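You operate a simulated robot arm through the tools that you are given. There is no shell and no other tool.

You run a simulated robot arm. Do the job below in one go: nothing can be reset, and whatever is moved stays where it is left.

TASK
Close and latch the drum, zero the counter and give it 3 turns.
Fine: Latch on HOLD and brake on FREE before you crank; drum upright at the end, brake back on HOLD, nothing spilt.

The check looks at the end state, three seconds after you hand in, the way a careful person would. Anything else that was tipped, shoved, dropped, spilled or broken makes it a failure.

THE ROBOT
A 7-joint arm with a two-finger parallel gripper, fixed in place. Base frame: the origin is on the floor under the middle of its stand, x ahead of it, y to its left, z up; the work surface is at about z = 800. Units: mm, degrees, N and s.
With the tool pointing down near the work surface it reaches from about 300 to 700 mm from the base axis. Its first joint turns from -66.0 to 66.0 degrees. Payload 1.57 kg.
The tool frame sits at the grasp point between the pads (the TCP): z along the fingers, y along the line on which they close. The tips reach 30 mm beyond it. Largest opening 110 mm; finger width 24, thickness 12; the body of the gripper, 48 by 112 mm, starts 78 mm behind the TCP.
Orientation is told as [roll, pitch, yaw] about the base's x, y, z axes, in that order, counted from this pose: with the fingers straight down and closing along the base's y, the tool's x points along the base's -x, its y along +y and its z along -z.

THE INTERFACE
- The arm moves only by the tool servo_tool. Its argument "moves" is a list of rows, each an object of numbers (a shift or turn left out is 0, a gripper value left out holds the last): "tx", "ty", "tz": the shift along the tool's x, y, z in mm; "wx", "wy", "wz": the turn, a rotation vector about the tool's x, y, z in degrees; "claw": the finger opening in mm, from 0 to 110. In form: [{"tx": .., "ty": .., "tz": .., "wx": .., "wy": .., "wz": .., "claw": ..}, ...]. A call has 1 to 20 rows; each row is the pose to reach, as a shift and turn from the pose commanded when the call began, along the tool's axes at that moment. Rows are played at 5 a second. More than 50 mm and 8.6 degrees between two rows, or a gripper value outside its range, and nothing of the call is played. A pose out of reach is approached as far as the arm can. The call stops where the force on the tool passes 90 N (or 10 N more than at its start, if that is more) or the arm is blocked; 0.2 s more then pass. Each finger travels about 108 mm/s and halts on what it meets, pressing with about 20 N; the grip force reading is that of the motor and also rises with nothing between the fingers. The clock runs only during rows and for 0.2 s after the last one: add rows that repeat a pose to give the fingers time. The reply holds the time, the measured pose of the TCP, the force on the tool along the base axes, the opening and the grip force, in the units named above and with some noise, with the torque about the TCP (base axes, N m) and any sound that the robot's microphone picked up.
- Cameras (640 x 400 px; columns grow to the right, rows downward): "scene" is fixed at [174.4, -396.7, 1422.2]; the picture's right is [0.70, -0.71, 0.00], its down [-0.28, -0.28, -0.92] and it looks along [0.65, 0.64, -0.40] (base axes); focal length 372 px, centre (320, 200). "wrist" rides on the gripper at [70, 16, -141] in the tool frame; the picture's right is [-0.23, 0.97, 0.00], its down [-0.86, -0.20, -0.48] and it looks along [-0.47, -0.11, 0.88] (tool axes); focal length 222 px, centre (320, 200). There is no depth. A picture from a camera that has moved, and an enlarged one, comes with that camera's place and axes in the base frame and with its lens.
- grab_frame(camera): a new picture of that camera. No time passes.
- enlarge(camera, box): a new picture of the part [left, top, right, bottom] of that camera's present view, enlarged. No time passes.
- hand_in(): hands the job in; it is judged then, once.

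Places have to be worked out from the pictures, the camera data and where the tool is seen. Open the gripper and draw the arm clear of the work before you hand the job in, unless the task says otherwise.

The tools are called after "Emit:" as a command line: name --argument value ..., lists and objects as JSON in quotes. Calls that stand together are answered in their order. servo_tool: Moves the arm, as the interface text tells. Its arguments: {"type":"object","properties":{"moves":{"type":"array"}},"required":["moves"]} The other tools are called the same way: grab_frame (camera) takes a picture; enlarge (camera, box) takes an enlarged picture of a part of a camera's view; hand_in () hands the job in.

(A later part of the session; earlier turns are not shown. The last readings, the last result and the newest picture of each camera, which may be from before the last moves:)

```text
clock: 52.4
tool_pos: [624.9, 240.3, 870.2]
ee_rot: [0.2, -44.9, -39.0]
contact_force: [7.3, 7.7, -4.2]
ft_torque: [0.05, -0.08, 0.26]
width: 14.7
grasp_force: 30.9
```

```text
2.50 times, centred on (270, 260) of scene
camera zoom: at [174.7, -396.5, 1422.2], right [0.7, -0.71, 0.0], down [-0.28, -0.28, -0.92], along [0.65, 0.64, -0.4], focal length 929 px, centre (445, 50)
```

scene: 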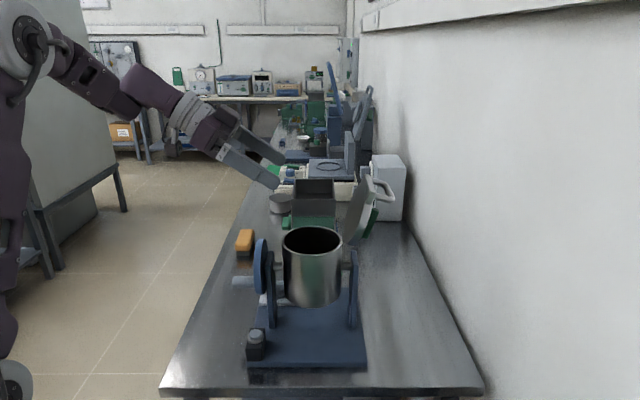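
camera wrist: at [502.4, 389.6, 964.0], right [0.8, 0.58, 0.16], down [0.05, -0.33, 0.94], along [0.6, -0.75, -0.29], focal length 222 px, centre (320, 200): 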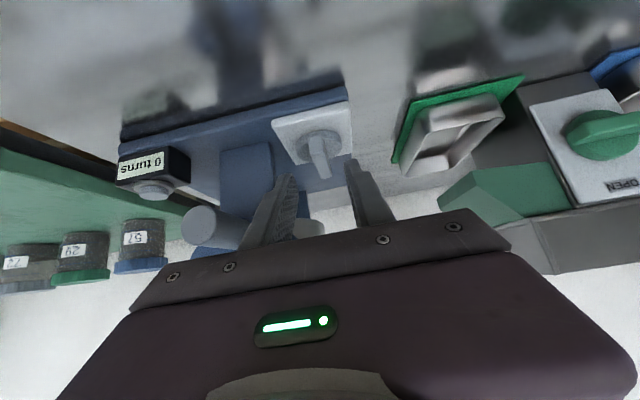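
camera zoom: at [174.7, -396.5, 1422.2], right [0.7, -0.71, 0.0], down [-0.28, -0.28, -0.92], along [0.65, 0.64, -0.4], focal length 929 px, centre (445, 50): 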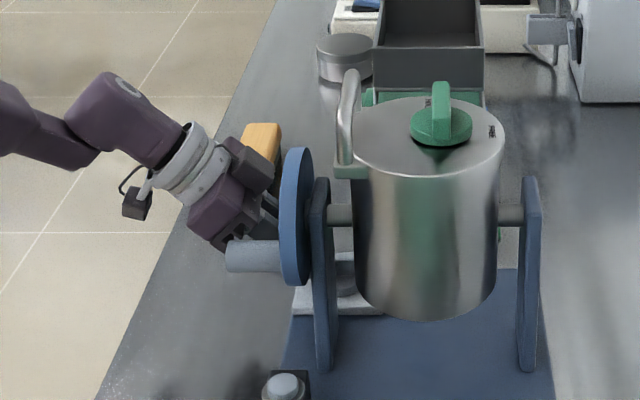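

Counter-clockwise works: the bar followed 6°. The gripper body would hit the crank handle if I kept turning it this way, so I'll release, back off, roll the gripper 90° (narrow side toward the crank), and push the bar's outer end round with closed fingertips.

Emit:
servo_tool --moves '[{"claw": 30}, {"claw": 34}, {"tz": -20, "claw": 34}, {"tz": -50, "claw": 34}, {"tz": -80, "claw": 20}, {"tz": -80, "wx": 4.24, "wz": 4.24, "claw": 0}]'

Emit:
servo_tool --moves '[{"wz": 7.5, "claw": 0}, {"wz": 15}, {"wz": 22.5}, {"wz": 30}, {"wz": 37.5}, {"wz": 45}, {"wz": 52.5}, {"wz": 60}, {"wz": 67.5}, {"wz": 75}, {"wz": 82.5}, {"wz": 90}]'

Emit:
grab_frame --camera "wrist"

Emit:
enlarge --camera "scene" --box '[150, 150, 350, 340]'

```text
clock: 53.8
tool_pos: [579.7, 275.0, 927.6]
ee_rot: [0.2, -45.1, -45.2]
contact_force: [0.2, -0.6, 0.2]
ft_torque: [0.01, -0.03, -0.01]
width: 0.2
grasp_force: 20.3
```

```text
clock: 56.4
tool_pos: [615.0, 239.8, 932.6]
ee_rot: [46.8, -6.6, -138.0]
contact_force: [-0.2, 0.2, 0.2]
ft_torque: [0.04, 0.02, 0.0]
width: 0.0
grasp_force: 19.6
out of reach, approached as far as the arm can: row 8, 9, 10, 11, 12
```

```text
taken
camera wrist: at [613.2, 361.6, 1034.0], right [0.34, -0.59, 0.73], down [-0.94, -0.19, 0.28], along [-0.02, -0.78, -0.62], focal length 222 px, centre (320, 200)
```

wrist: 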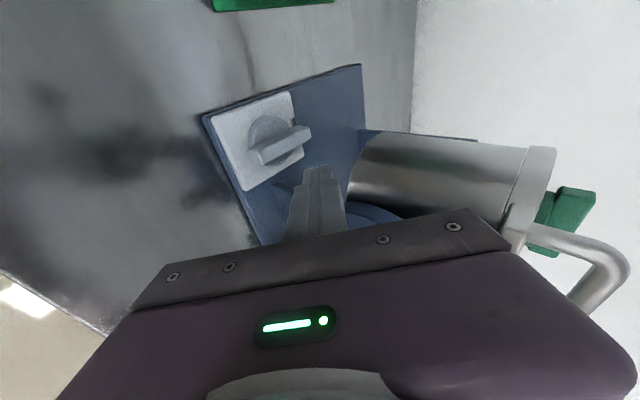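

```text
2.11 times, centred on (250, 245) of scene
camera zoom: at [174.5, -396.7, 1422.1], right [0.7, -0.71, 0.0], down [-0.28, -0.28, -0.92], along [0.65, 0.64, -0.4], focal length 782 px, centre (467, 105)
```

zoom: 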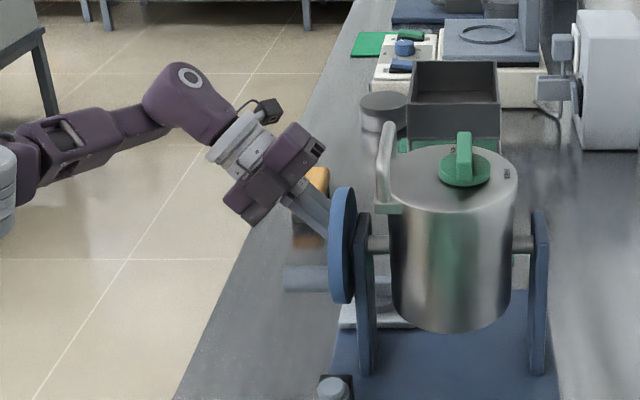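

The rolled pose was only approximately reached (joint limits), but no contact occurred. Let me inspect the brake panel from this viewpoint before moving on.

Emit:
enlarge --camera "wrist" --box '[200, 80, 340, 200]'

Emit:
enlarge --camera "wrist" --box '[260, 140, 460, 260]'

```text
3.33 times, centred on (270, 140) of wrist
camera zoom: at [613.2, 361.6, 1034.0], right [0.34, -0.59, 0.73], down [-0.94, -0.19, 0.28], along [-0.02, -0.78, -0.62], focal length 740 px, centre (487, 400)
```

zoom: 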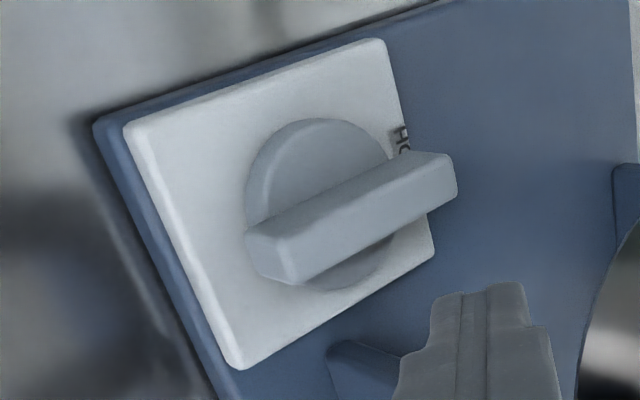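

```text
3.20 times, centred on (360, 200) of wrist
camera zoom: at [613.2, 361.6, 1034.0], right [0.34, -0.59, 0.73], down [-0.94, -0.19, 0.28], along [-0.02, -0.78, -0.62], focal length 711 px, centre (192, 200)
```

zoom: 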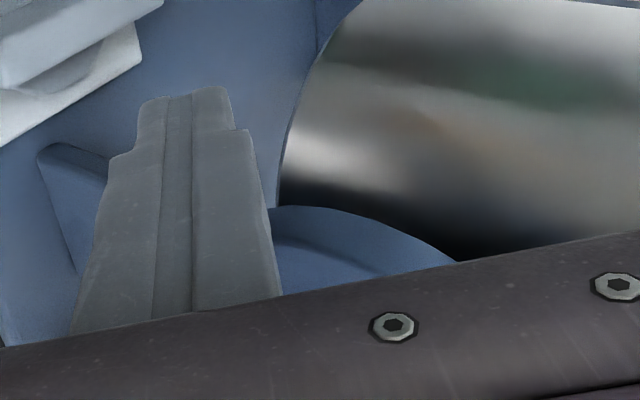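

Only the edge of the HOLD legend is visible from here. I'll un-roll the gripper back while drawing away from the wheel to a pre-push pose outside the bar.

Emit:
servo_tool --moves '[{"tx": 5.3, "ty": -7.8, "tz": -4.3, "wz": -7.5, "claw": 0}, {"tx": 10.5, "ty": -15.6, "tz": -8.5, "wz": -15}, {"tx": 15.8, "ty": -23.4, "tz": -12.8, "wz": -22.5}, {"tx": 21, "ty": -31.2, "tz": -17, "wz": -30}, {"tx": 26.3, "ty": -39, "tz": -21.3, "wz": -37.5}, {"tx": 31.5, "ty": -46.6, "tz": -25.5, "wz": -45}, {"tx": 31.5, "ty": -46.6, "tz": -25.5, "wz": -52.5}, {"tx": 31.5, "ty": -46.6, "tz": -25.5, "wz": -60}, {"tx": 31.5, "ty": -46.6, "tz": -25.5, "wz": -67.5}, {"tx": 31.5, "ty": -46.6, "tz": -25.5, "wz": -75}, {"tx": 31.5, "ty": -46.6, "tz": -25.5, "wz": -82.5}, {"tx": 31.5, "ty": -46.6, "tz": -25.5, "wz": -90}]'

Emit:
grab_frame --camera "wrist"

```text
clock: 59.0
tool_pos: [567.4, 333.0, 912.3]
ee_rot: [-0.1, -45.0, -44.8]
contact_force: [-0.1, 0.0, 0.5]
ft_torque: [0.0, -0.01, -0.01]
width: 0.1
grasp_force: 20.2
out of reach, approached as far as the arm can: row 1, 2
```

```text
taken
camera wrist: at [472.5, 450.1, 963.3], right [0.8, 0.58, 0.16], down [0.05, -0.33, 0.94], along [0.6, -0.75, -0.29], focal length 222 px, centre (320, 200)
```

wrist: 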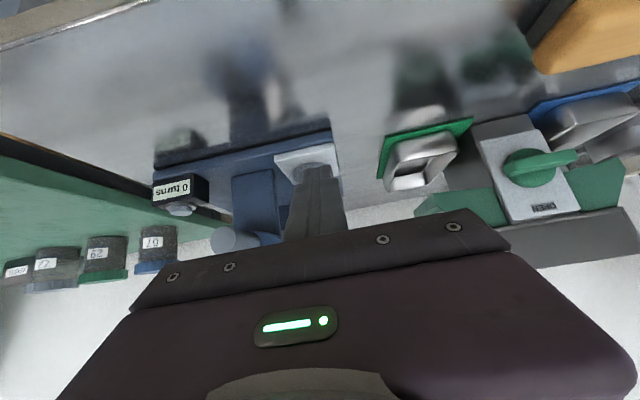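

The tool is back to the un-rolled 45° pose, a bit farther out than planned. I'll move in to the pre-push spot just beyond the bar's deep side.

Emit:
servo_tool --moves '[{"tx": -18, "tz": 18}, {"tx": -35.8, "tz": 35.8}, {"tx": -35.8, "tz": 60}]'

Emit:
enlarge --camera "wrist" --box '[220, 90, 420, 230]'

Emit:
enlarge --camera "scene" --box '[190, 180, 350, 340]'

```text
clock: 59.8
tool_pos: [614.2, 285.5, 894.7]
ee_rot: [0.0, -45.0, -45.0]
contact_force: [0.2, 0.3, 0.0]
ft_torque: [0.01, -0.03, -0.04]
width: 0.0
grasp_force: 20.1
```

```text
2.86 times, centred on (320, 160) of wrist
camera zoom: at [519.7, 401.5, 946.0], right [0.8, 0.58, 0.16], down [0.05, -0.33, 0.94], along [0.6, -0.75, -0.29], focal length 635 px, centre (320, 314)
```

zoom: 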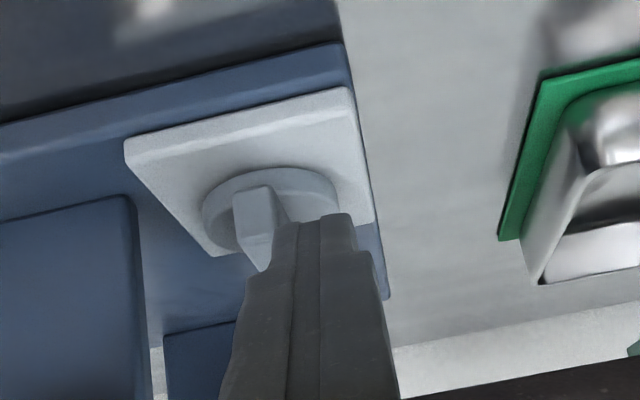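

```text
2.50 times, centred on (270, 260) of scene
camera zoom: at [174.4, -396.7, 1422.2], right [0.7, -0.71, 0.0], down [-0.28, -0.28, -0.92], along [0.65, 0.64, -0.4], focal length 929 px, centre (445, 50)
```

zoom: 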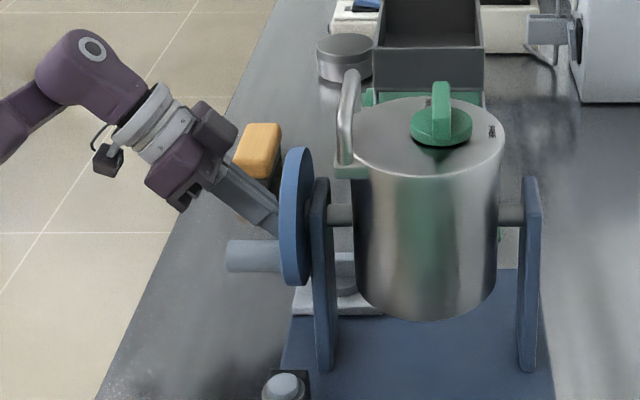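

Advancing 35 mm to bring the closed tips beside the bar's end, then pushing it toward the wheel side (counter-clockwise) in small steps.

Emit:
servo_tool --moves '[{"tz": 12}, {"tz": 24}, {"tz": 35}, {"tz": 35, "ty": -4}, {"tz": 35, "ty": -8}, {"tz": 35, "ty": -12}, {"tz": 35, "ty": -16}]'

Emit:
enlarge --camera "wrist" --box '[220, 90, 420, 230]'

```text
clock: 61.4
tool_pos: [621.0, 255.3, 870.4]
ee_rot: [0.1, -45.0, -45.0]
contact_force: [0.6, -0.6, -0.3]
ft_torque: [-0.01, -0.01, -0.01]
width: 0.1
grasp_force: 20.3
```

```text
2.86 times, centred on (320, 160) of wrist
camera zoom: at [526.9, 372.6, 921.9], right [0.8, 0.57, 0.16], down [0.05, -0.33, 0.94], along [0.59, -0.75, -0.29], focal length 635 px, centre (320, 314)
```

zoom: 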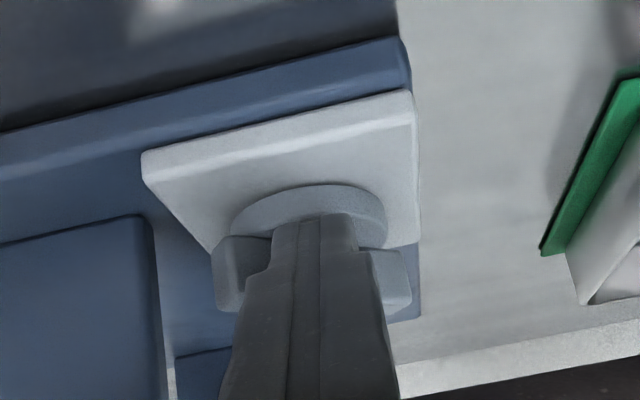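

The bar now appears to lie across, behind the fingers — it seems to have swung round. I'll back off to see its position.

Emit:
servo_tool --moves '[{"tz": -15}, {"tz": -40}, {"tz": -60, "ty": 20}]'

Emit:
enlarge --camera "wrist" --box '[220, 90, 420, 230]'

```text
clock: 62.2
tool_pos: [605.3, 300.5, 912.0]
ee_rot: [-0.1, -45.0, -44.9]
contact_force: [-0.6, 0.3, 1.0]
ft_torque: [0.02, -0.01, 0.01]
width: 0.2
grasp_force: 20.2
```

```text
2.86 times, centred on (320, 160) of wrist
camera zoom: at [510.4, 417.5, 963.8], right [0.8, 0.58, 0.16], down [0.05, -0.33, 0.94], along [0.6, -0.75, -0.29], focal length 635 px, centre (320, 314)
```

zoom: 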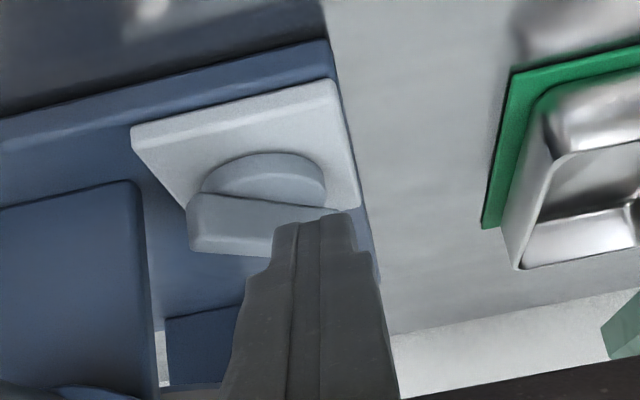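

The bar has turned about 50–55° counter-clockwise with almost no resistance. I'll re-enter at the same place and continue pushing it the rest of the way.

Emit:
servo_tool --moves '[{"tz": 20, "ty": -10}, {"tz": 40, "ty": -20}, {"tz": 60, "ty": -20}, {"tz": 60, "ty": -24}, {"tz": 60, "ty": -28}, {"tx": -2.8, "tz": 62.8, "ty": -28}, {"tx": -5.7, "tz": 65.7, "ty": -28}]'

Emit:
enlarge --camera "wrist" --box '[220, 90, 420, 230]'

Emit:
enlarge --camera "scene" --box '[190, 180, 350, 340]'

```text
clock: 63.8
tool_pos: [618.9, 246.6, 869.7]
ee_rot: [-0.1, -44.8, -44.9]
contact_force: [-24.9, 7.0, 7.2]
ft_torque: [0.19, 0.45, -0.39]
width: 0.1
grasp_force: 19.7
```

```text
2.86 times, centred on (320, 160) of wrist
camera zoom: at [525.0, 363.1, 921.6], right [0.8, 0.58, 0.16], down [0.05, -0.33, 0.94], along [0.59, -0.75, -0.29], focal length 635 px, centre (320, 314)
```

zoom: 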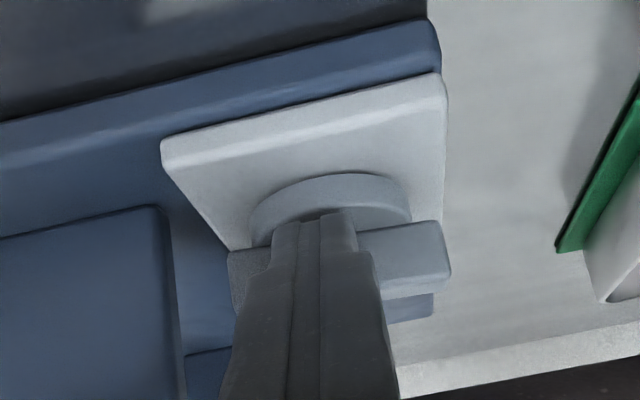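

```text
2.50 times, centred on (270, 260) of scene
camera zoom: at [173.7, -396.6, 1422.3], right [0.7, -0.71, 0.0], down [-0.28, -0.28, -0.92], along [0.65, 0.64, -0.4], focal length 929 px, centre (445, 50)
```

zoom: 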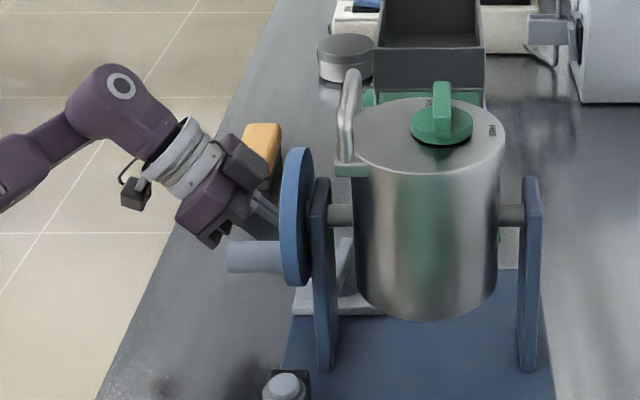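

There is now a ~25 N reaction with the bar at roughly 80°, so it seems to be at or near its end stop. I'll back off and look from above at the panel and its legend.

Emit:
servo_tool --moves '[{"tz": -20}, {"tz": -60}, {"tx": -14.4, "ty": -4.5, "tz": -68.5, "wy": 7.5}, {"tx": -28.8, "ty": -9, "tz": -77, "wy": 15}, {"tx": -43.2, "ty": -13.5, "tz": -85.5, "wy": 22.5}, {"tx": -57.6, "ty": -18, "tz": -94, "wy": 30}, {"tx": -72, "ty": -22.5, "tz": -102.5, "wy": 37.5}, {"tx": -86.3, "ty": -27, "tz": -111, "wy": 45}]'

Emit:
grab_frame --camera "wrist"

Emit:
enlarge --camera "wrist" --box '[300, 100, 400, 190]'

```text
clock: 65.6
tool_pos: [589.0, 239.5, 1010.0]
ee_rot: [0.1, 0.1, -45.1]
contact_force: [-0.1, 0.0, 1.0]
ft_torque: [0.02, 0.01, -0.02]
width: 0.0
grasp_force: 20.5
```

```text
taken
camera wrist: at [551.5, 299.2, 1151.6], right [0.85, 0.53, 0.0], down [0.46, -0.75, 0.48], along [0.25, -0.4, -0.88], focal length 222 px, centre (320, 200)
```

wrist: 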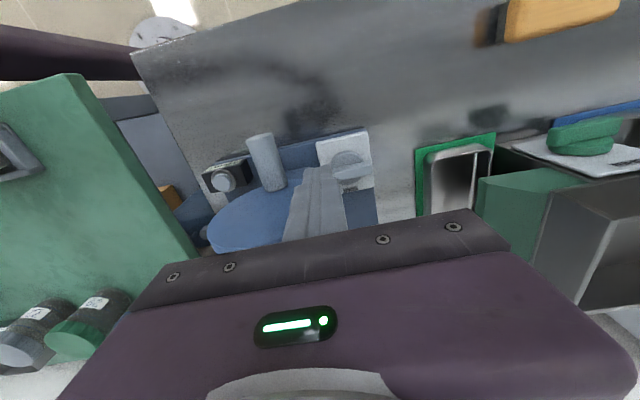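

```text
4.44 times, centred on (350, 145) of wrist
camera zoom: at [551.5, 299.2, 1151.6], right [0.85, 0.53, 0.0], down [0.46, -0.75, 0.48], along [0.25, -0.4, -0.88], focal length 987 px, centre (187, 444)
```

zoom: 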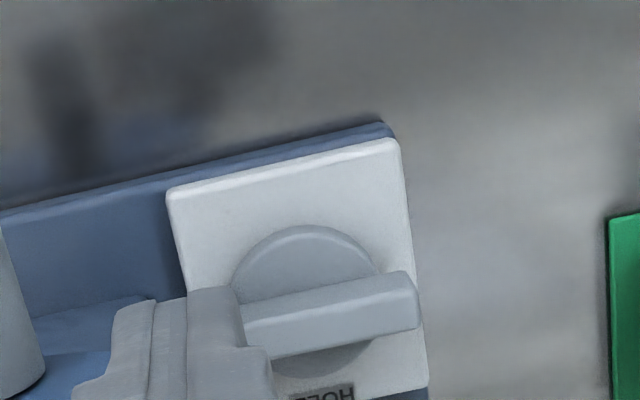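

The bar now lies a full quarter turn from HOLD (parallel to the deep direction), i.e. FREE. Next the crank: its handle axis is at about r = −122…−178, f ≈ −1, z ≈ 921 (crank radius ≈ 44 about the axle at z ≈ 965). I'll come down over it with a vertical tool, fingers 60 mm apart.

Emit:
servo_tool --moves '[{"tx": 6, "ty": -27, "claw": 60}, {"tx": 11.3, "ty": -54.3, "claw": 60}, {"tx": 11.3, "ty": -54.3, "tz": 25}, {"tx": 11.3, "ty": -54.3, "tz": 50}]'

Emit:
grab_frame --camera "wrist"

Emit:
enlarge --camera "wrist" --box '[220, 90, 420, 240]'

Emit:
enlarge --camera "scene" --box '[190, 150, 350, 310]'

```text
clock: 66.6
tool_pos: [542.9, 208.4, 961.0]
ee_rot: [-0.1, 0.0, -45.0]
contact_force: [0.0, 1.6, 0.6]
ft_torque: [-0.02, -0.01, 0.02]
width: 59.9
grasp_force: 0.0
```

```text
taken
camera wrist: at [504.4, 269.0, 1101.5], right [0.85, 0.53, 0.0], down [0.46, -0.75, 0.48], along [0.25, -0.41, -0.88], focal length 222 px, centre (320, 200)
```

wrist: 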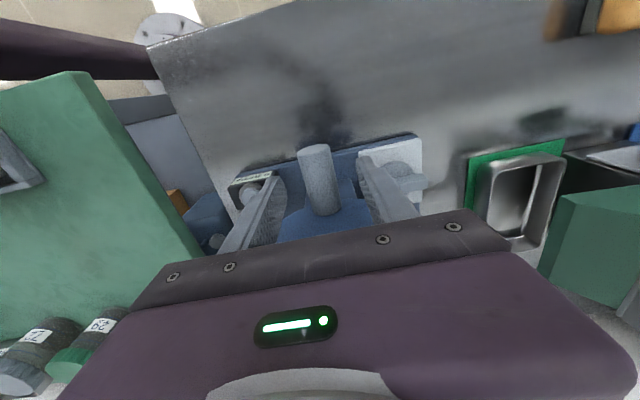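

```text
2.67 times, centred on (320, 165) of wrist
camera zoom: at [504.4, 269.0, 1101.5], right [0.85, 0.53, 0.0], down [0.46, -0.75, 0.48], along [0.25, -0.41, -0.88], focal length 592 px, centre (320, 293)
```

zoom: 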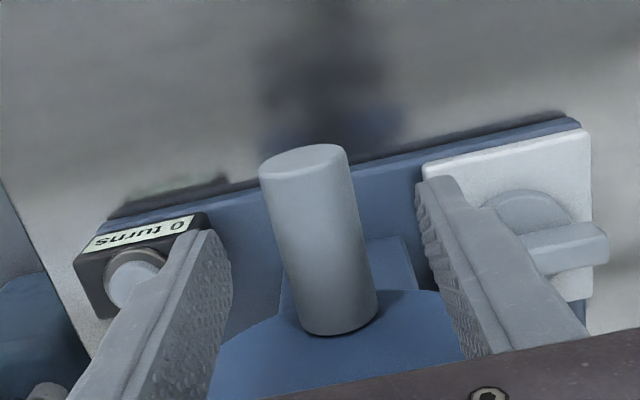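

```text
2.50 times, centred on (270, 230) of scene
camera zoom: at [174.4, -396.7, 1422.2], right [0.7, -0.71, 0.0], down [-0.28, -0.28, -0.92], along [0.65, 0.64, -0.4], focal length 929 px, centre (445, 125)
```

zoom: 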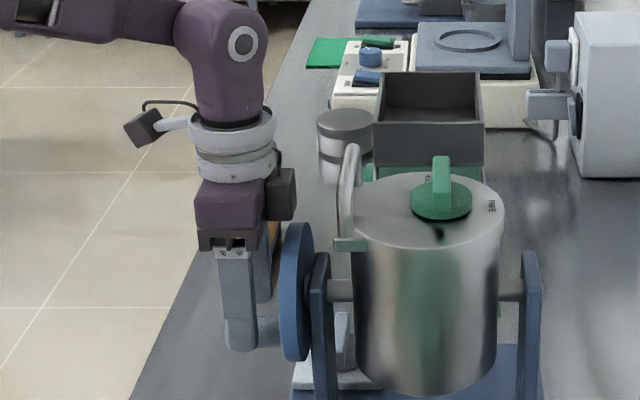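

The handle is centred between the fingers. Descending 40 mm to the handle axis height and closing on it.

Emit:
servo_tool --moves '[{"ty": -1.3, "tz": 14}, {"ty": -1.3, "tz": 28}, {"ty": -1.3, "tz": 40}, {"ty": -1.3, "tz": 40, "claw": 40}, {"ty": -1.3, "tz": 40, "claw": 24}, {"ty": -1.3, "tz": 40, "claw": 20}, {"ty": -1.3, "tz": 40, "claw": 20}]'

Emit:
enlarge --camera "wrist" --box '[220, 90, 420, 240]'

Emit:
enlarge --camera "scene" --box '[190, 180, 350, 340]'

```text
clock: 67.2
tool_pos: [547.6, 209.8, 941.4]
ee_rot: [1.4, -0.7, -44.6]
contact_force: [-7.6, 5.1, 19.0]
ft_torque: [-0.91, -1.12, -0.1]
width: 59.8
grasp_force: 0.0
stopped in row 3: the force on the tool passed its limit at 117 N (the readings are from after the stop); the commanded pose is now the measured one
```

```text
2.67 times, centred on (320, 165) of wrist
camera zoom: at [505.1, 269.7, 1084.0], right [0.84, 0.53, 0.03], down [0.46, -0.75, 0.48], along [0.28, -0.4, -0.87], focal length 592 px, centre (320, 293)
```

zoom: 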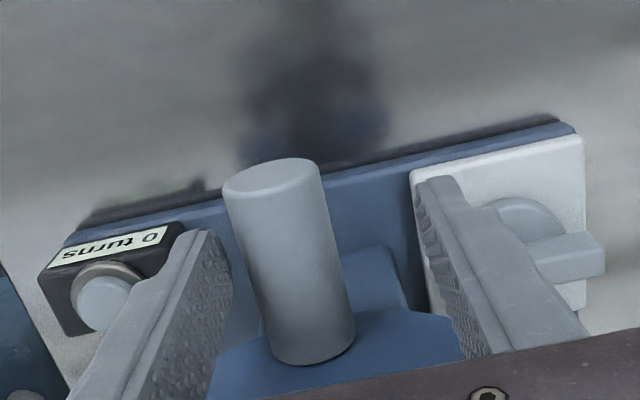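

```text
2.50 times, centred on (270, 260) of scene
camera zoom: at [173.8, -396.7, 1422.3], right [0.7, -0.71, 0.0], down [-0.28, -0.28, -0.92], along [0.65, 0.64, -0.4], focal length 929 px, centre (445, 50)
```

zoom: 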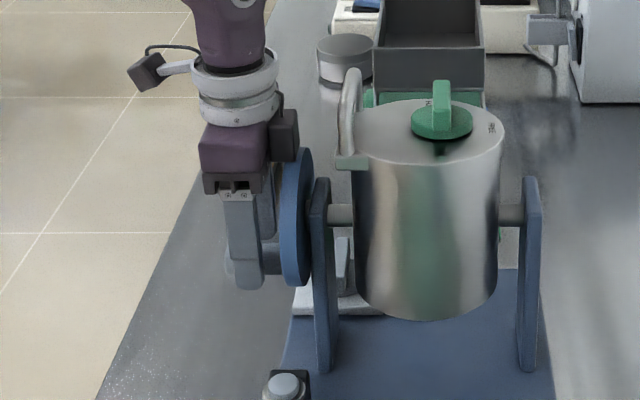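

The hand touched something (117 N) before reaching the handle — a block on the hand's wheel side met the wheel's top. I'll lift straight up at once and check that nothing has shifted.

Emit:
servo_tool --moves '[{"tz": -10}, {"tz": -30}, {"tz": -50}, {"tz": -50}]'

Emit:
enlarge --camera "scene" --box '[190, 150, 390, 380]'

Emit:
enlarge --camera "wrist" --box '[220, 90, 420, 240]'

```text
clock: 68.2
tool_pos: [546.9, 210.7, 990.5]
ee_rot: [1.2, -0.8, -44.6]
contact_force: [0.6, 0.8, 0.4]
ft_torque: [-0.01, 0.02, 0.03]
width: 60.2
grasp_force: 0.2
```

```text
1.74 times, centred on (290, 265) of scene
camera zoom: at [174.4, -396.7, 1422.2], right [0.7, -0.71, 0.0], down [-0.28, -0.28, -0.92], along [0.65, 0.64, -0.4], focal length 646 px, centre (372, 87)
```

zoom: 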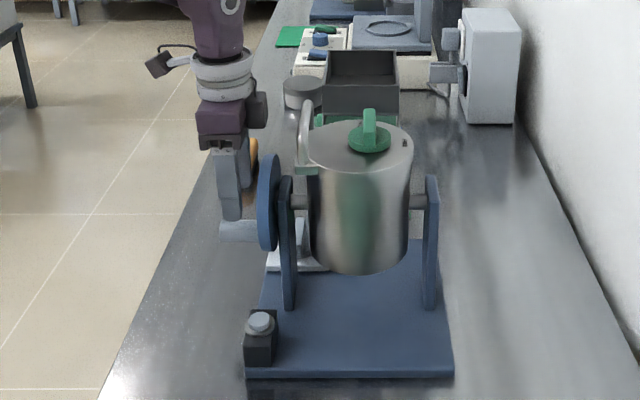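

```text
2.67 times, centred on (320, 165) of wrist
camera zoom: at [504.9, 269.4, 1132.9], right [0.85, 0.53, 0.02], down [0.46, -0.75, 0.48], along [0.28, -0.4, -0.87], focal length 592 px, centre (320, 293)
```

zoom: 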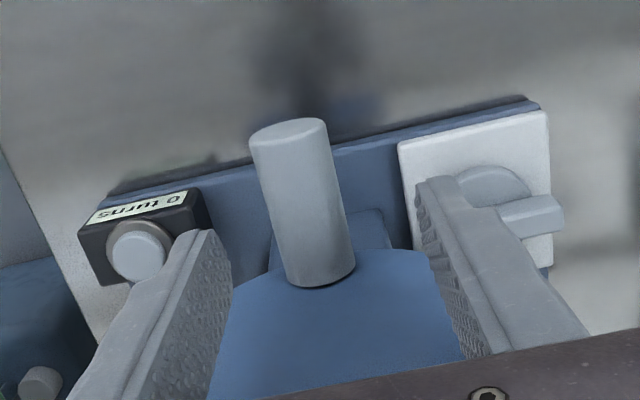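

Nothing shifted and the counter still shows 0. A 30° lean will keep the hand's block clear of the wheel while the pads still close squarely on the handle. I'll tilt above the handle first.

Emit:
servo_tool --moves '[{"ty": -2, "wx": 0.6, "wy": -7.3, "wz": 0.2}, {"ty": -4, "wx": 1.2, "wy": -14.6, "wz": 0.4}, {"tx": -1, "ty": -5.7, "wx": 1.2, "wy": -21.9, "wz": 0.4}, {"tx": -1, "ty": -5.7, "wx": 1.2, "wy": -29.2, "wz": 0.4}]'

Emit:
enlarge --camera "wrist" --box '[220, 90, 420, 240]'

Emit:
enlarge --camera "scene" --box '[190, 150, 350, 310]'

```text
clock: 69.2
tool_pos: [542.9, 205.3, 990.9]
ee_rot: [0.2, -29.8, -45.4]
contact_force: [0.2, -0.1, 0.2]
ft_torque: [-0.01, 0.0, -0.02]
width: 60.0
grasp_force: 0.0
```

```text
2.67 times, centred on (320, 165) of wrist
camera zoom: at [461.4, 309.4, 1079.5], right [0.83, 0.55, 0.12], down [0.21, -0.5, 0.84], along [0.52, -0.67, -0.53], focal length 592 px, centre (320, 293)
```

zoom: 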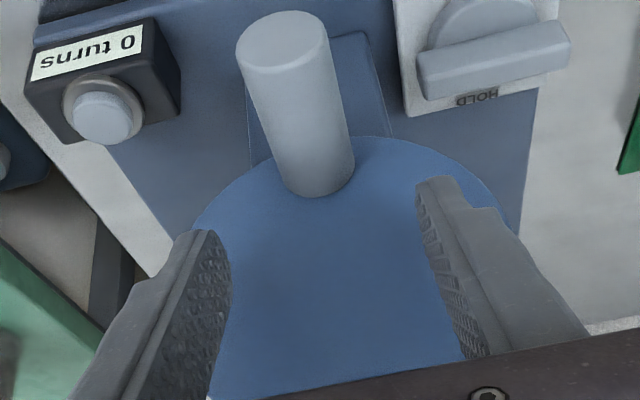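

```text
2.50 times, centred on (270, 230) of scene
camera zoom: at [174.4, -396.7, 1422.2], right [0.7, -0.71, 0.0], down [-0.28, -0.28, -0.92], along [0.65, 0.64, -0.4], focal length 929 px, centre (445, 125)
```

zoom: 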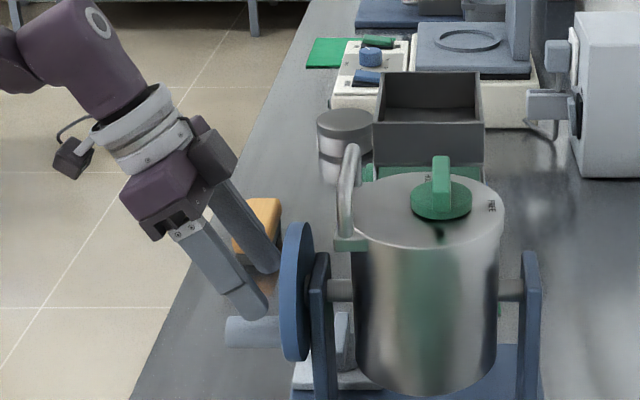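

The handle is centred laterally (offset < 1 mm). Lowering ~70 mm so the pads straddle the handle, then closing.

Emit:
servo_tool --moves '[{"tx": 9.9, "tz": 17.4}, {"tx": 19.9, "tz": 34.7}, {"tx": 27.3, "tz": 47.7}, {"tx": 34.7, "tz": 60.7}]'

Emit:
servo_tool --moves '[{"claw": 45}, {"claw": 32}, {"claw": 22}, {"claw": 20}, {"claw": 20}]'

Emit:
enlarge --camera "wrist" --box '[220, 90, 420, 240]'

Emit:
enlarge --camera "scene" --box '[190, 180, 350, 340]'

```text
clock: 70.2
tool_pos: [542.4, 204.0, 920.5]
ee_rot: [0.3, -29.9, -45.4]
contact_force: [-0.9, -0.7, -0.4]
ft_torque: [-0.01, 0.0, 0.0]
width: 60.0
grasp_force: 0.0
```

```text
clock: 71.5
tool_pos: [543.4, 204.4, 921.2]
ee_rot: [0.2, -29.8, -45.3]
contact_force: [5.5, 2.6, 0.1]
ft_torque: [0.07, 0.08, 0.86]
width: 27.9
grasp_force: 37.9
```

```text
2.67 times, centred on (320, 165) of wrist
camera zoom: at [462.1, 308.5, 1009.9], right [0.83, 0.55, 0.12], down [0.21, -0.5, 0.84], along [0.52, -0.67, -0.53], focal length 592 px, centre (320, 293)
```

zoom: 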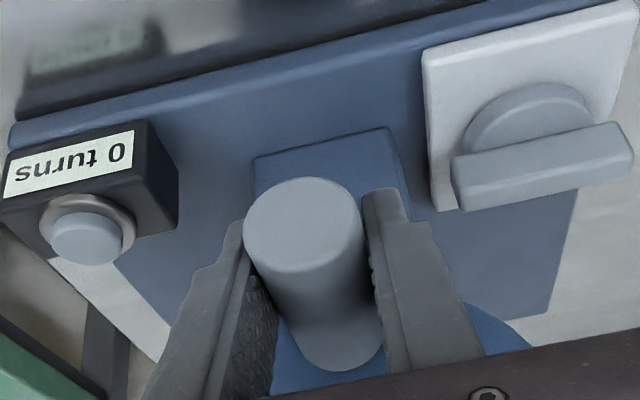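

```text
2.50 times, centred on (270, 260) of scene
camera zoom: at [174.6, -396.7, 1422.2], right [0.7, -0.71, 0.0], down [-0.28, -0.28, -0.92], along [0.65, 0.64, -0.4], focal length 929 px, centre (445, 50)
```

zoom: 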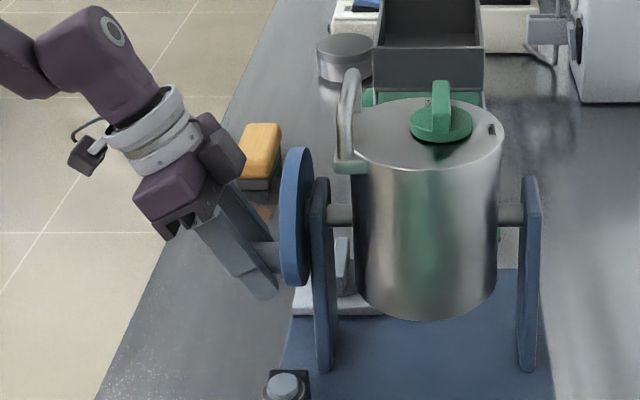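

The handle is gripped (27.9 mm) and the counter label is visible from here. I'll try the first 30° clockwise (seen from the crank side) on a 44 mm radius and read the forces.

Emit:
servo_tool --moves '[{"ty": 3.83, "tx": -0.1, "tz": -0.1}, {"ty": 7.64, "tx": -0.3, "tz": -0.6}, {"ty": 11.4, "tx": -0.7, "tz": -1.3}, {"ty": 15.05, "tx": -1.3, "tz": -2.3}, {"ty": 18.6, "tx": -2.0, "tz": -3.6}, {"ty": 22, "tx": -2.9, "tz": -5.1}]'

Emit:
enlarge --camera "scene" --box '[190, 170, 390, 340]'

Emit:
enlarge --camera "wrist" --box '[180, 90, 460, 240]'

```text
clock: 72.8
tool_pos: [559.3, 219.8, 926.4]
ee_rot: [0.3, -29.9, -45.4]
contact_force: [3.0, 1.2, -3.6]
ft_torque: [0.14, 0.15, 0.41]
width: 27.9
grasp_force: 37.5
```

```text
2.35 times, centred on (290, 255) of scene
camera zoom: at [174.6, -396.7, 1422.1], right [0.7, -0.71, 0.0], down [-0.28, -0.28, -0.92], along [0.65, 0.64, -0.4], focal length 874 px, centre (391, 71)
```

zoom: 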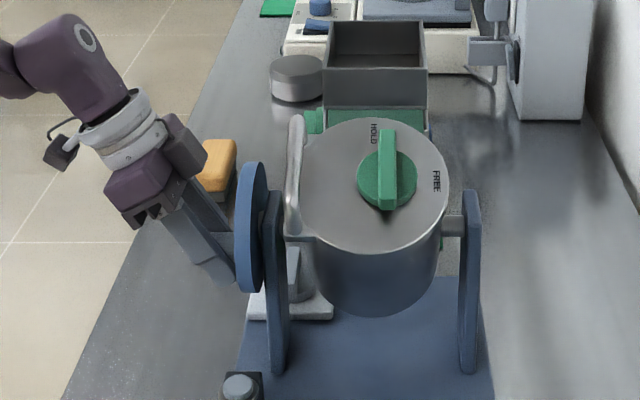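

```text
2.29 times, centred on (320, 165) of wrist
camera zoom: at [478.1, 324.5, 1015.5], right [0.83, 0.54, 0.12], down [0.21, -0.5, 0.84], along [0.52, -0.67, -0.53], focal length 508 px, centre (320, 280)
```

zoom: 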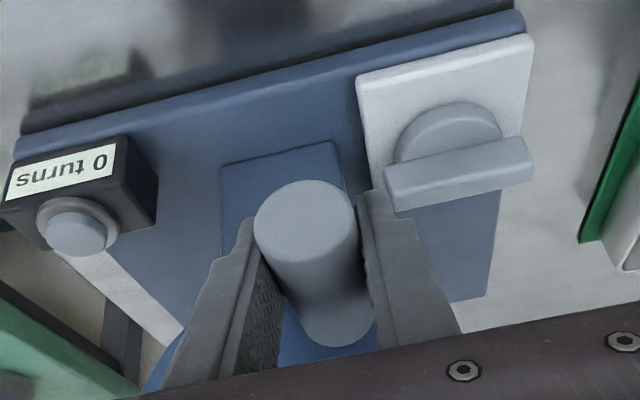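

The drum turns freely (brake is FREE) and the lid holds. Continuing the circle to 90° and checking forces to verify the radius.

Emit:
servo_tool --moves '[{"ty": 6.28, "tx": -2.2, "tz": -3.8}, {"ty": 11.7, "tx": -4.9, "tz": -8.5}, {"ty": 16.1, "tx": -8.0, "tz": -14.0}, {"ty": 19.35, "tx": -11.5, "tz": -20.0}, {"ty": 21.3, "tx": -15.1, "tz": -26.4}, {"ty": 22, "tx": -18.9, "tz": -33.1}]'

Emit:
enlarge --camera "scene" --box '[190, 170, 390, 340]'

Emit:
enlarge --camera "wrist" --box '[180, 60, 460, 240]'

```text
clock: 74.2
tool_pos: [575.4, 235.7, 966.1]
ee_rot: [0.3, -29.9, -45.5]
contact_force: [9.8, 4.3, 0.0]
ft_torque: [0.06, 0.05, 0.62]
width: 27.8
grasp_force: 38.3
```

```text
2.35 times, centred on (290, 255) of scene
camera zoom: at [174.7, -396.6, 1422.2], right [0.7, -0.71, 0.0], down [-0.28, -0.28, -0.92], along [0.65, 0.64, -0.4], focal length 874 px, centre (391, 71)
```

zoom: 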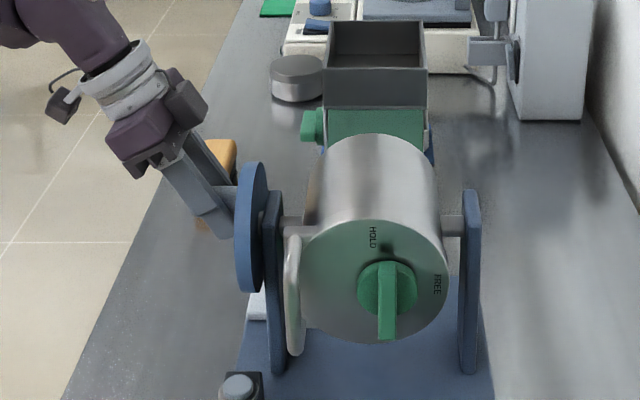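

```text
2.22 times, centred on (320, 150) of wrist
camera zoom: at [493.5, 339.9, 1054.2], right [0.83, 0.55, 0.12], down [0.21, -0.5, 0.84], along [0.52, -0.67, -0.53], focal length 494 px, centre (320, 311)
```

zoom: 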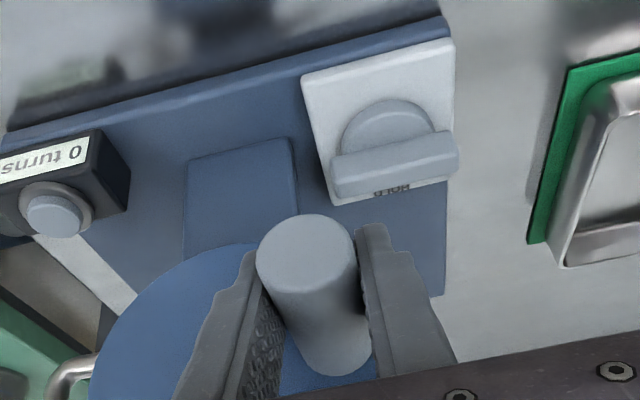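

Radius ≈ 44.7 mm fits (forces ≤ 10 N). Continuing the circle from 90° to 240°.

Emit:
servo_tool --moves '[{"ty": -0.2, "tx": -3.84, "tz": -6.71}, {"ty": -2.2, "tx": -7.55, "tz": -13.19}, {"ty": -5.5, "tx": -11.06, "tz": -19.31}, {"ty": -9.9, "tx": -14.2, "tz": -24.8}, {"ty": -15.4, "tx": -16.95, "tz": -29.6}, {"ty": -21.75, "tx": -19.1, "tz": -33.4}, {"ty": -28.8, "tx": -20.8, "tz": -36.3}, {"ty": -36.3, "tx": -21.8, "tz": -38.0}, {"ty": -44, "tx": -22.1, "tz": -38.6}, {"ty": -51.7, "tx": -21.8, "tz": -38.0}, {"ty": -59.2, "tx": -20.8, "tz": -36.3}, {"ty": -66.25, "tx": -19.1, "tz": -33.4}, {"ty": -72.6, "tx": -16.95, "tz": -29.6}, {"ty": -78.1, "tx": -14.2, "tz": -24.8}, {"ty": -82.5, "tx": -11.06, "tz": -19.31}]'

Emit:
enlarge --camera "scene" --box '[190, 170, 390, 340]'

Emit:
enlarge --camera "wrist" --box '[180, 60, 460, 240]'

```text
clock: 77.5
tool_pos: [517.5, 179.6, 987.1]
ee_rot: [0.4, -29.9, -45.4]
contact_force: [22.5, 15.8, -13.7]
ft_torque: [-0.36, -0.37, 0.43]
width: 27.7
grasp_force: 38.4
```

```text
2.35 times, centred on (290, 255) of scene
camera zoom: at [175.3, -396.2, 1422.2], right [0.7, -0.71, 0.0], down [-0.29, -0.28, -0.92], along [0.65, 0.64, -0.4], focal length 874 px, centre (391, 71)
```

zoom: 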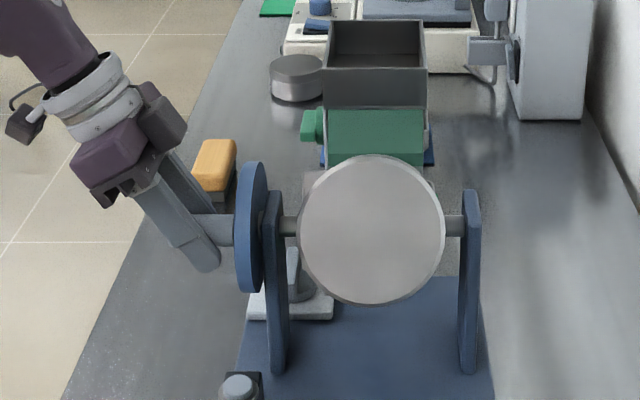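

```text
2.22 times, centred on (320, 150) of wrist
camera zoom: at [435.4, 282.7, 1076.0], right [0.83, 0.55, 0.12], down [0.21, -0.5, 0.84], along [0.52, -0.67, -0.53], focal length 494 px, centre (320, 311)
```

zoom: 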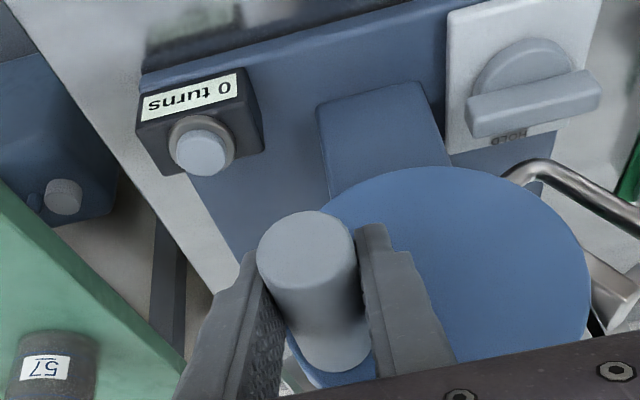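

A sideways pull of 27 N shows the true circle centre is about 2 mm deeper in f. With that correction I complete the first turn (240° → 360°).

Emit:
servo_tool --moves '[{"ty": -1.3, "tx": 3.4, "tz": 6.0}, {"ty": -3.3, "tx": 7.2, "tz": 12.5}, {"ty": -4, "tx": 11, "tz": 19.2}, {"ty": -3.3, "tx": 14.8, "tz": 25.9}, {"ty": -1.3, "tx": 18.5, "tz": 32.4}, {"ty": 2, "tx": 22, "tz": 38.5}, {"ty": 6.4, "tx": 25.2, "tz": 44}, {"ty": 11.9, "tx": 27.9, "tz": 48.8}, {"ty": 18.25, "tx": 30.1, "tz": 52.6}, {"ty": 25.3, "tx": 31.8, "tz": 55.5}, {"ty": 32.8, "tx": 32.8, "tz": 57.2}, {"ty": 40.5, "tx": 33.1, "tz": 57.8}]'

Emit:
enlarge --camera "scene" --box '[190, 170, 390, 340]'

Emit:
enlarge --camera "wrist" --box '[180, 60, 460, 240]'

```text
clock: 80.0
tool_pos: [545.6, 206.7, 921.9]
ee_rot: [0.2, -29.9, -45.3]
contact_force: [1.8, -8.9, -17.1]
ft_torque: [0.29, 0.31, 1.01]
width: 27.0
grasp_force: 37.4
```

```text
2.35 times, centred on (290, 255) of scene
camera zoom: at [174.8, -396.9, 1422.1], right [0.7, -0.71, 0.0], down [-0.28, -0.28, -0.92], along [0.65, 0.64, -0.4], focal length 874 px, centre (391, 71)
```

zoom: 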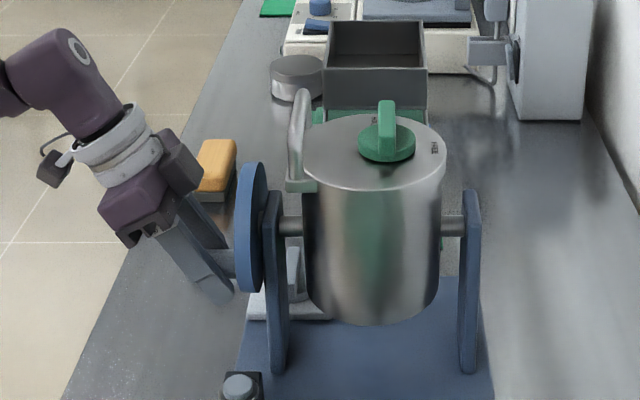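

```text
2.22 times, centred on (320, 150) of wrist
camera zoom: at [463.9, 310.4, 1009.7], right [0.83, 0.55, 0.12], down [0.21, -0.5, 0.84], along [0.52, -0.67, -0.53], focal length 494 px, centre (320, 311)
```

zoom: 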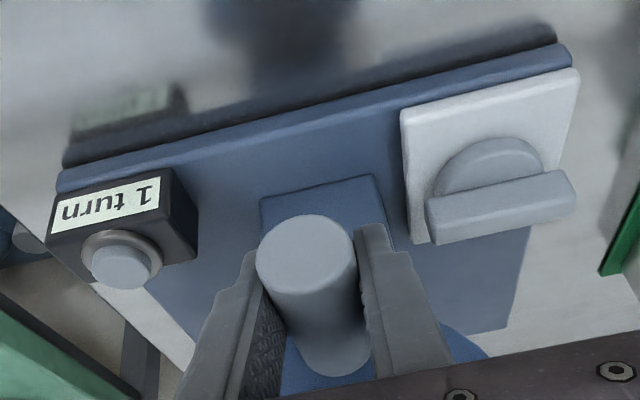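

The counter shows "1 turn" and the drum is upright. Now the second turn, first half.

Emit:
servo_tool --moves '[{"ty": 9.25, "tx": -0.48, "tz": -0.84}, {"ty": 18.1, "tx": -1.9, "tz": -3.3}, {"ty": 26.16, "tx": -4.2, "tz": -7.4}, {"ty": 33.07, "tx": -7.3, "tz": -12.8}, {"ty": 38.54, "tx": -11.1, "tz": -19.3}, {"ty": 42.3, "tx": -15.3, "tz": -26.7}, {"ty": 44.26, "tx": -19.8, "tz": -34.6}, {"ty": 44.26, "tx": -24.4, "tz": -42.7}, {"ty": 42.3, "tx": -28.9, "tz": -50.5}, {"ty": 38.54, "tx": -33.2, "tz": -57.9}, {"ty": 33.07, "tx": -36.9, "tz": -64.5}, {"ty": 26.16, "tx": -40, "tz": -69.9}, {"ty": 18.1, "tx": -42.3, "tz": -73.9}, {"ty": 9.25, "tx": -43.7, "tz": -76.4}, {"ty": 0, "tx": -44.2, "tz": -77.2}]'

Emit:
enlarge --camera "scene" --box '[190, 170, 390, 340]'

```text
clock: 83.2
tool_pos: [544.2, 207.8, 1010.5]
ee_rot: [0.4, -29.8, -45.3]
contact_force: [0.3, -1.7, -21.7]
ft_torque: [0.05, 0.02, 0.61]
width: 27.1
grasp_force: 37.7
```

```text
2.35 times, centred on (290, 255) of scene
camera zoom: at [174.9, -396.6, 1422.1], right [0.7, -0.71, 0.0], down [-0.28, -0.28, -0.92], along [0.65, 0.64, -0.4], focal length 874 px, centre (391, 71)
```

zoom: 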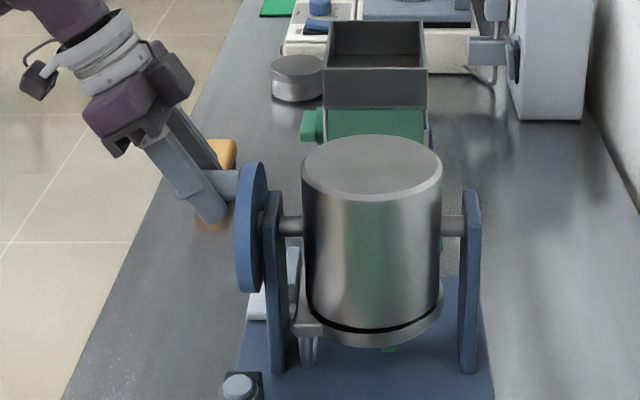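

Drum is inverted at half turn; I'll check the lid seam closely.

Emit:
enlarge --camera "scene" --box '[270, 220, 350, 300]'

```text
5.00 times, centred on (310, 260) of scene
camera zoom: at [174.9, -396.6, 1422.1], right [0.7, -0.71, 0.0], down [-0.28, -0.28, -0.92], along [0.65, 0.64, -0.4], focal length 1858 px, centre (370, -100)
```

zoom: 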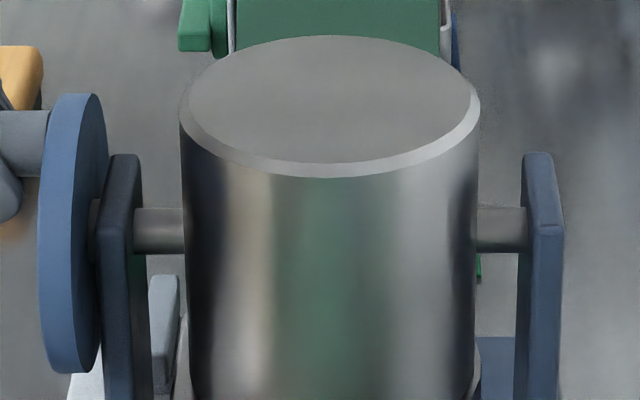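

Emit:
enlarge --camera "scene" --box '[275, 270, 355, 340]'

```text
5.71 times, centred on (315, 305) of scene
camera zoom: at [174.9, -396.6, 1422.1], right [0.7, -0.71, 0.0], down [-0.28, -0.28, -0.92], along [0.65, 0.64, -0.4], focal length 2123 px, centre (349, -400)
```

zoom: 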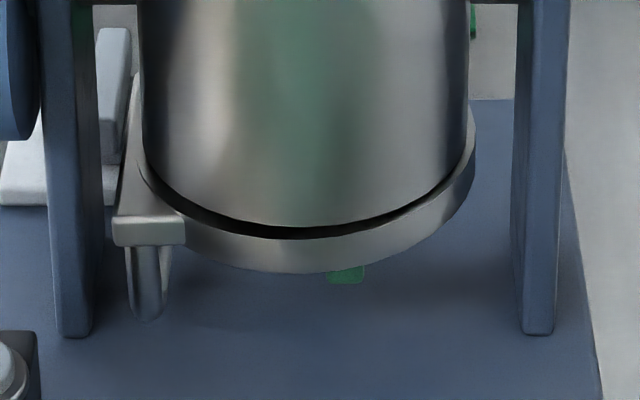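

The lid is seated evenly (dark ring is just its overhang) and nothing has spilled. Completing the second turn.

Emit:
servo_tool --moves '[{"ty": -9.25, "tx": 0.48, "tz": 0.84}, {"ty": -18.1, "tx": 1.9, "tz": 3.3}, {"ty": -26.16, "tx": 4.2, "tz": 7.4}, {"ty": -33.07, "tx": 7.3, "tz": 12.8}, {"ty": -38.54, "tx": 11.1, "tz": 19.3}, {"ty": -42.3, "tx": 15.3, "tz": 26.7}, {"ty": -44.26, "tx": 19.8, "tz": 34.6}, {"ty": -44.26, "tx": 24.4, "tz": 42.7}, {"ty": -42.3, "tx": 28.9, "tz": 50.5}, {"ty": -38.54, "tx": 33.2, "tz": 57.9}, {"ty": -33.07, "tx": 36.9, "tz": 64.5}, {"ty": -26.16, "tx": 40, "tz": 69.9}, {"ty": -18.1, "tx": 42.3, "tz": 73.9}, {"ty": -9.25, "tx": 43.7, "tz": 76.4}, {"ty": 0, "tx": 44.2, "tz": 77.2}]'

Emit:
enlarge --camera "scene" --box '[190, 170, 390, 340]'

Emit:
enlarge --camera "wrist" --box '[180, 60, 460, 240]'

```text
clock: 86.5
tool_pos: [543.5, 206.0, 917.8]
ee_rot: [-0.1, -29.7, -45.4]
contact_force: [-0.2, 0.3, -29.6]
ft_torque: [0.03, 0.05, 0.86]
width: 27.0
grasp_force: 38.1
```

```text
2.35 times, centred on (290, 255) of scene
camera zoom: at [174.9, -396.5, 1422.2], right [0.7, -0.71, 0.0], down [-0.28, -0.28, -0.92], along [0.65, 0.64, -0.4], focal length 874 px, centre (391, 71)
```

zoom: 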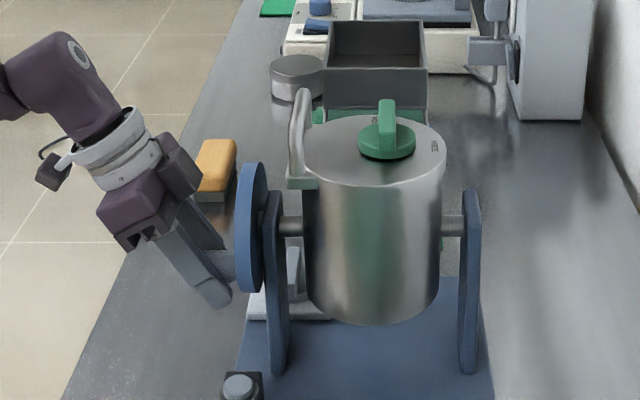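

```text
2.22 times, centred on (320, 150) of wrist
camera zoom: at [462.4, 310.5, 1006.9], right [0.83, 0.54, 0.11], down [0.22, -0.5, 0.84], along [0.51, -0.67, -0.53], focal length 494 px, centre (320, 311)
```

zoom: 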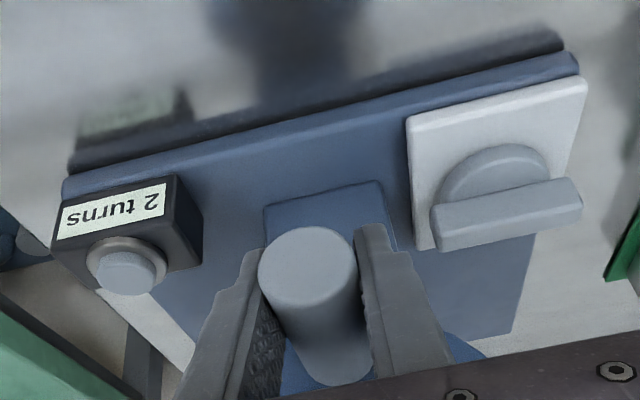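

"2 turns" is shown. Before the last turn I compare the drum's uprightness now with the earlier reference view.

Emit:
enlarge --camera "scene" --box '[250, 190, 380, 300]'

```text
3.64 times, centred on (315, 245) of scene
camera zoom: at [174.9, -396.5, 1422.2], right [0.7, -0.71, 0.0], down [-0.28, -0.28, -0.92], along [0.65, 0.64, -0.4], focal length 1351 px, centre (338, 36)
```

zoom: 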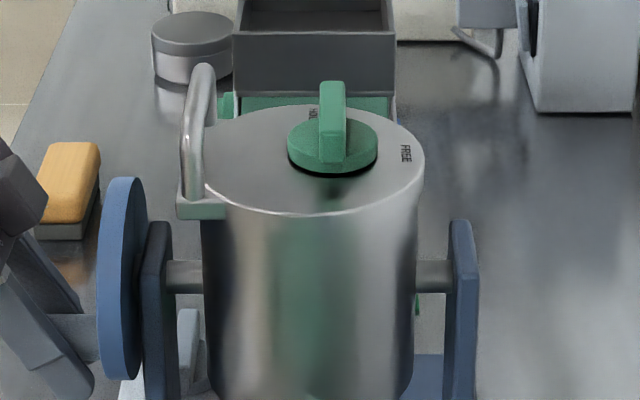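

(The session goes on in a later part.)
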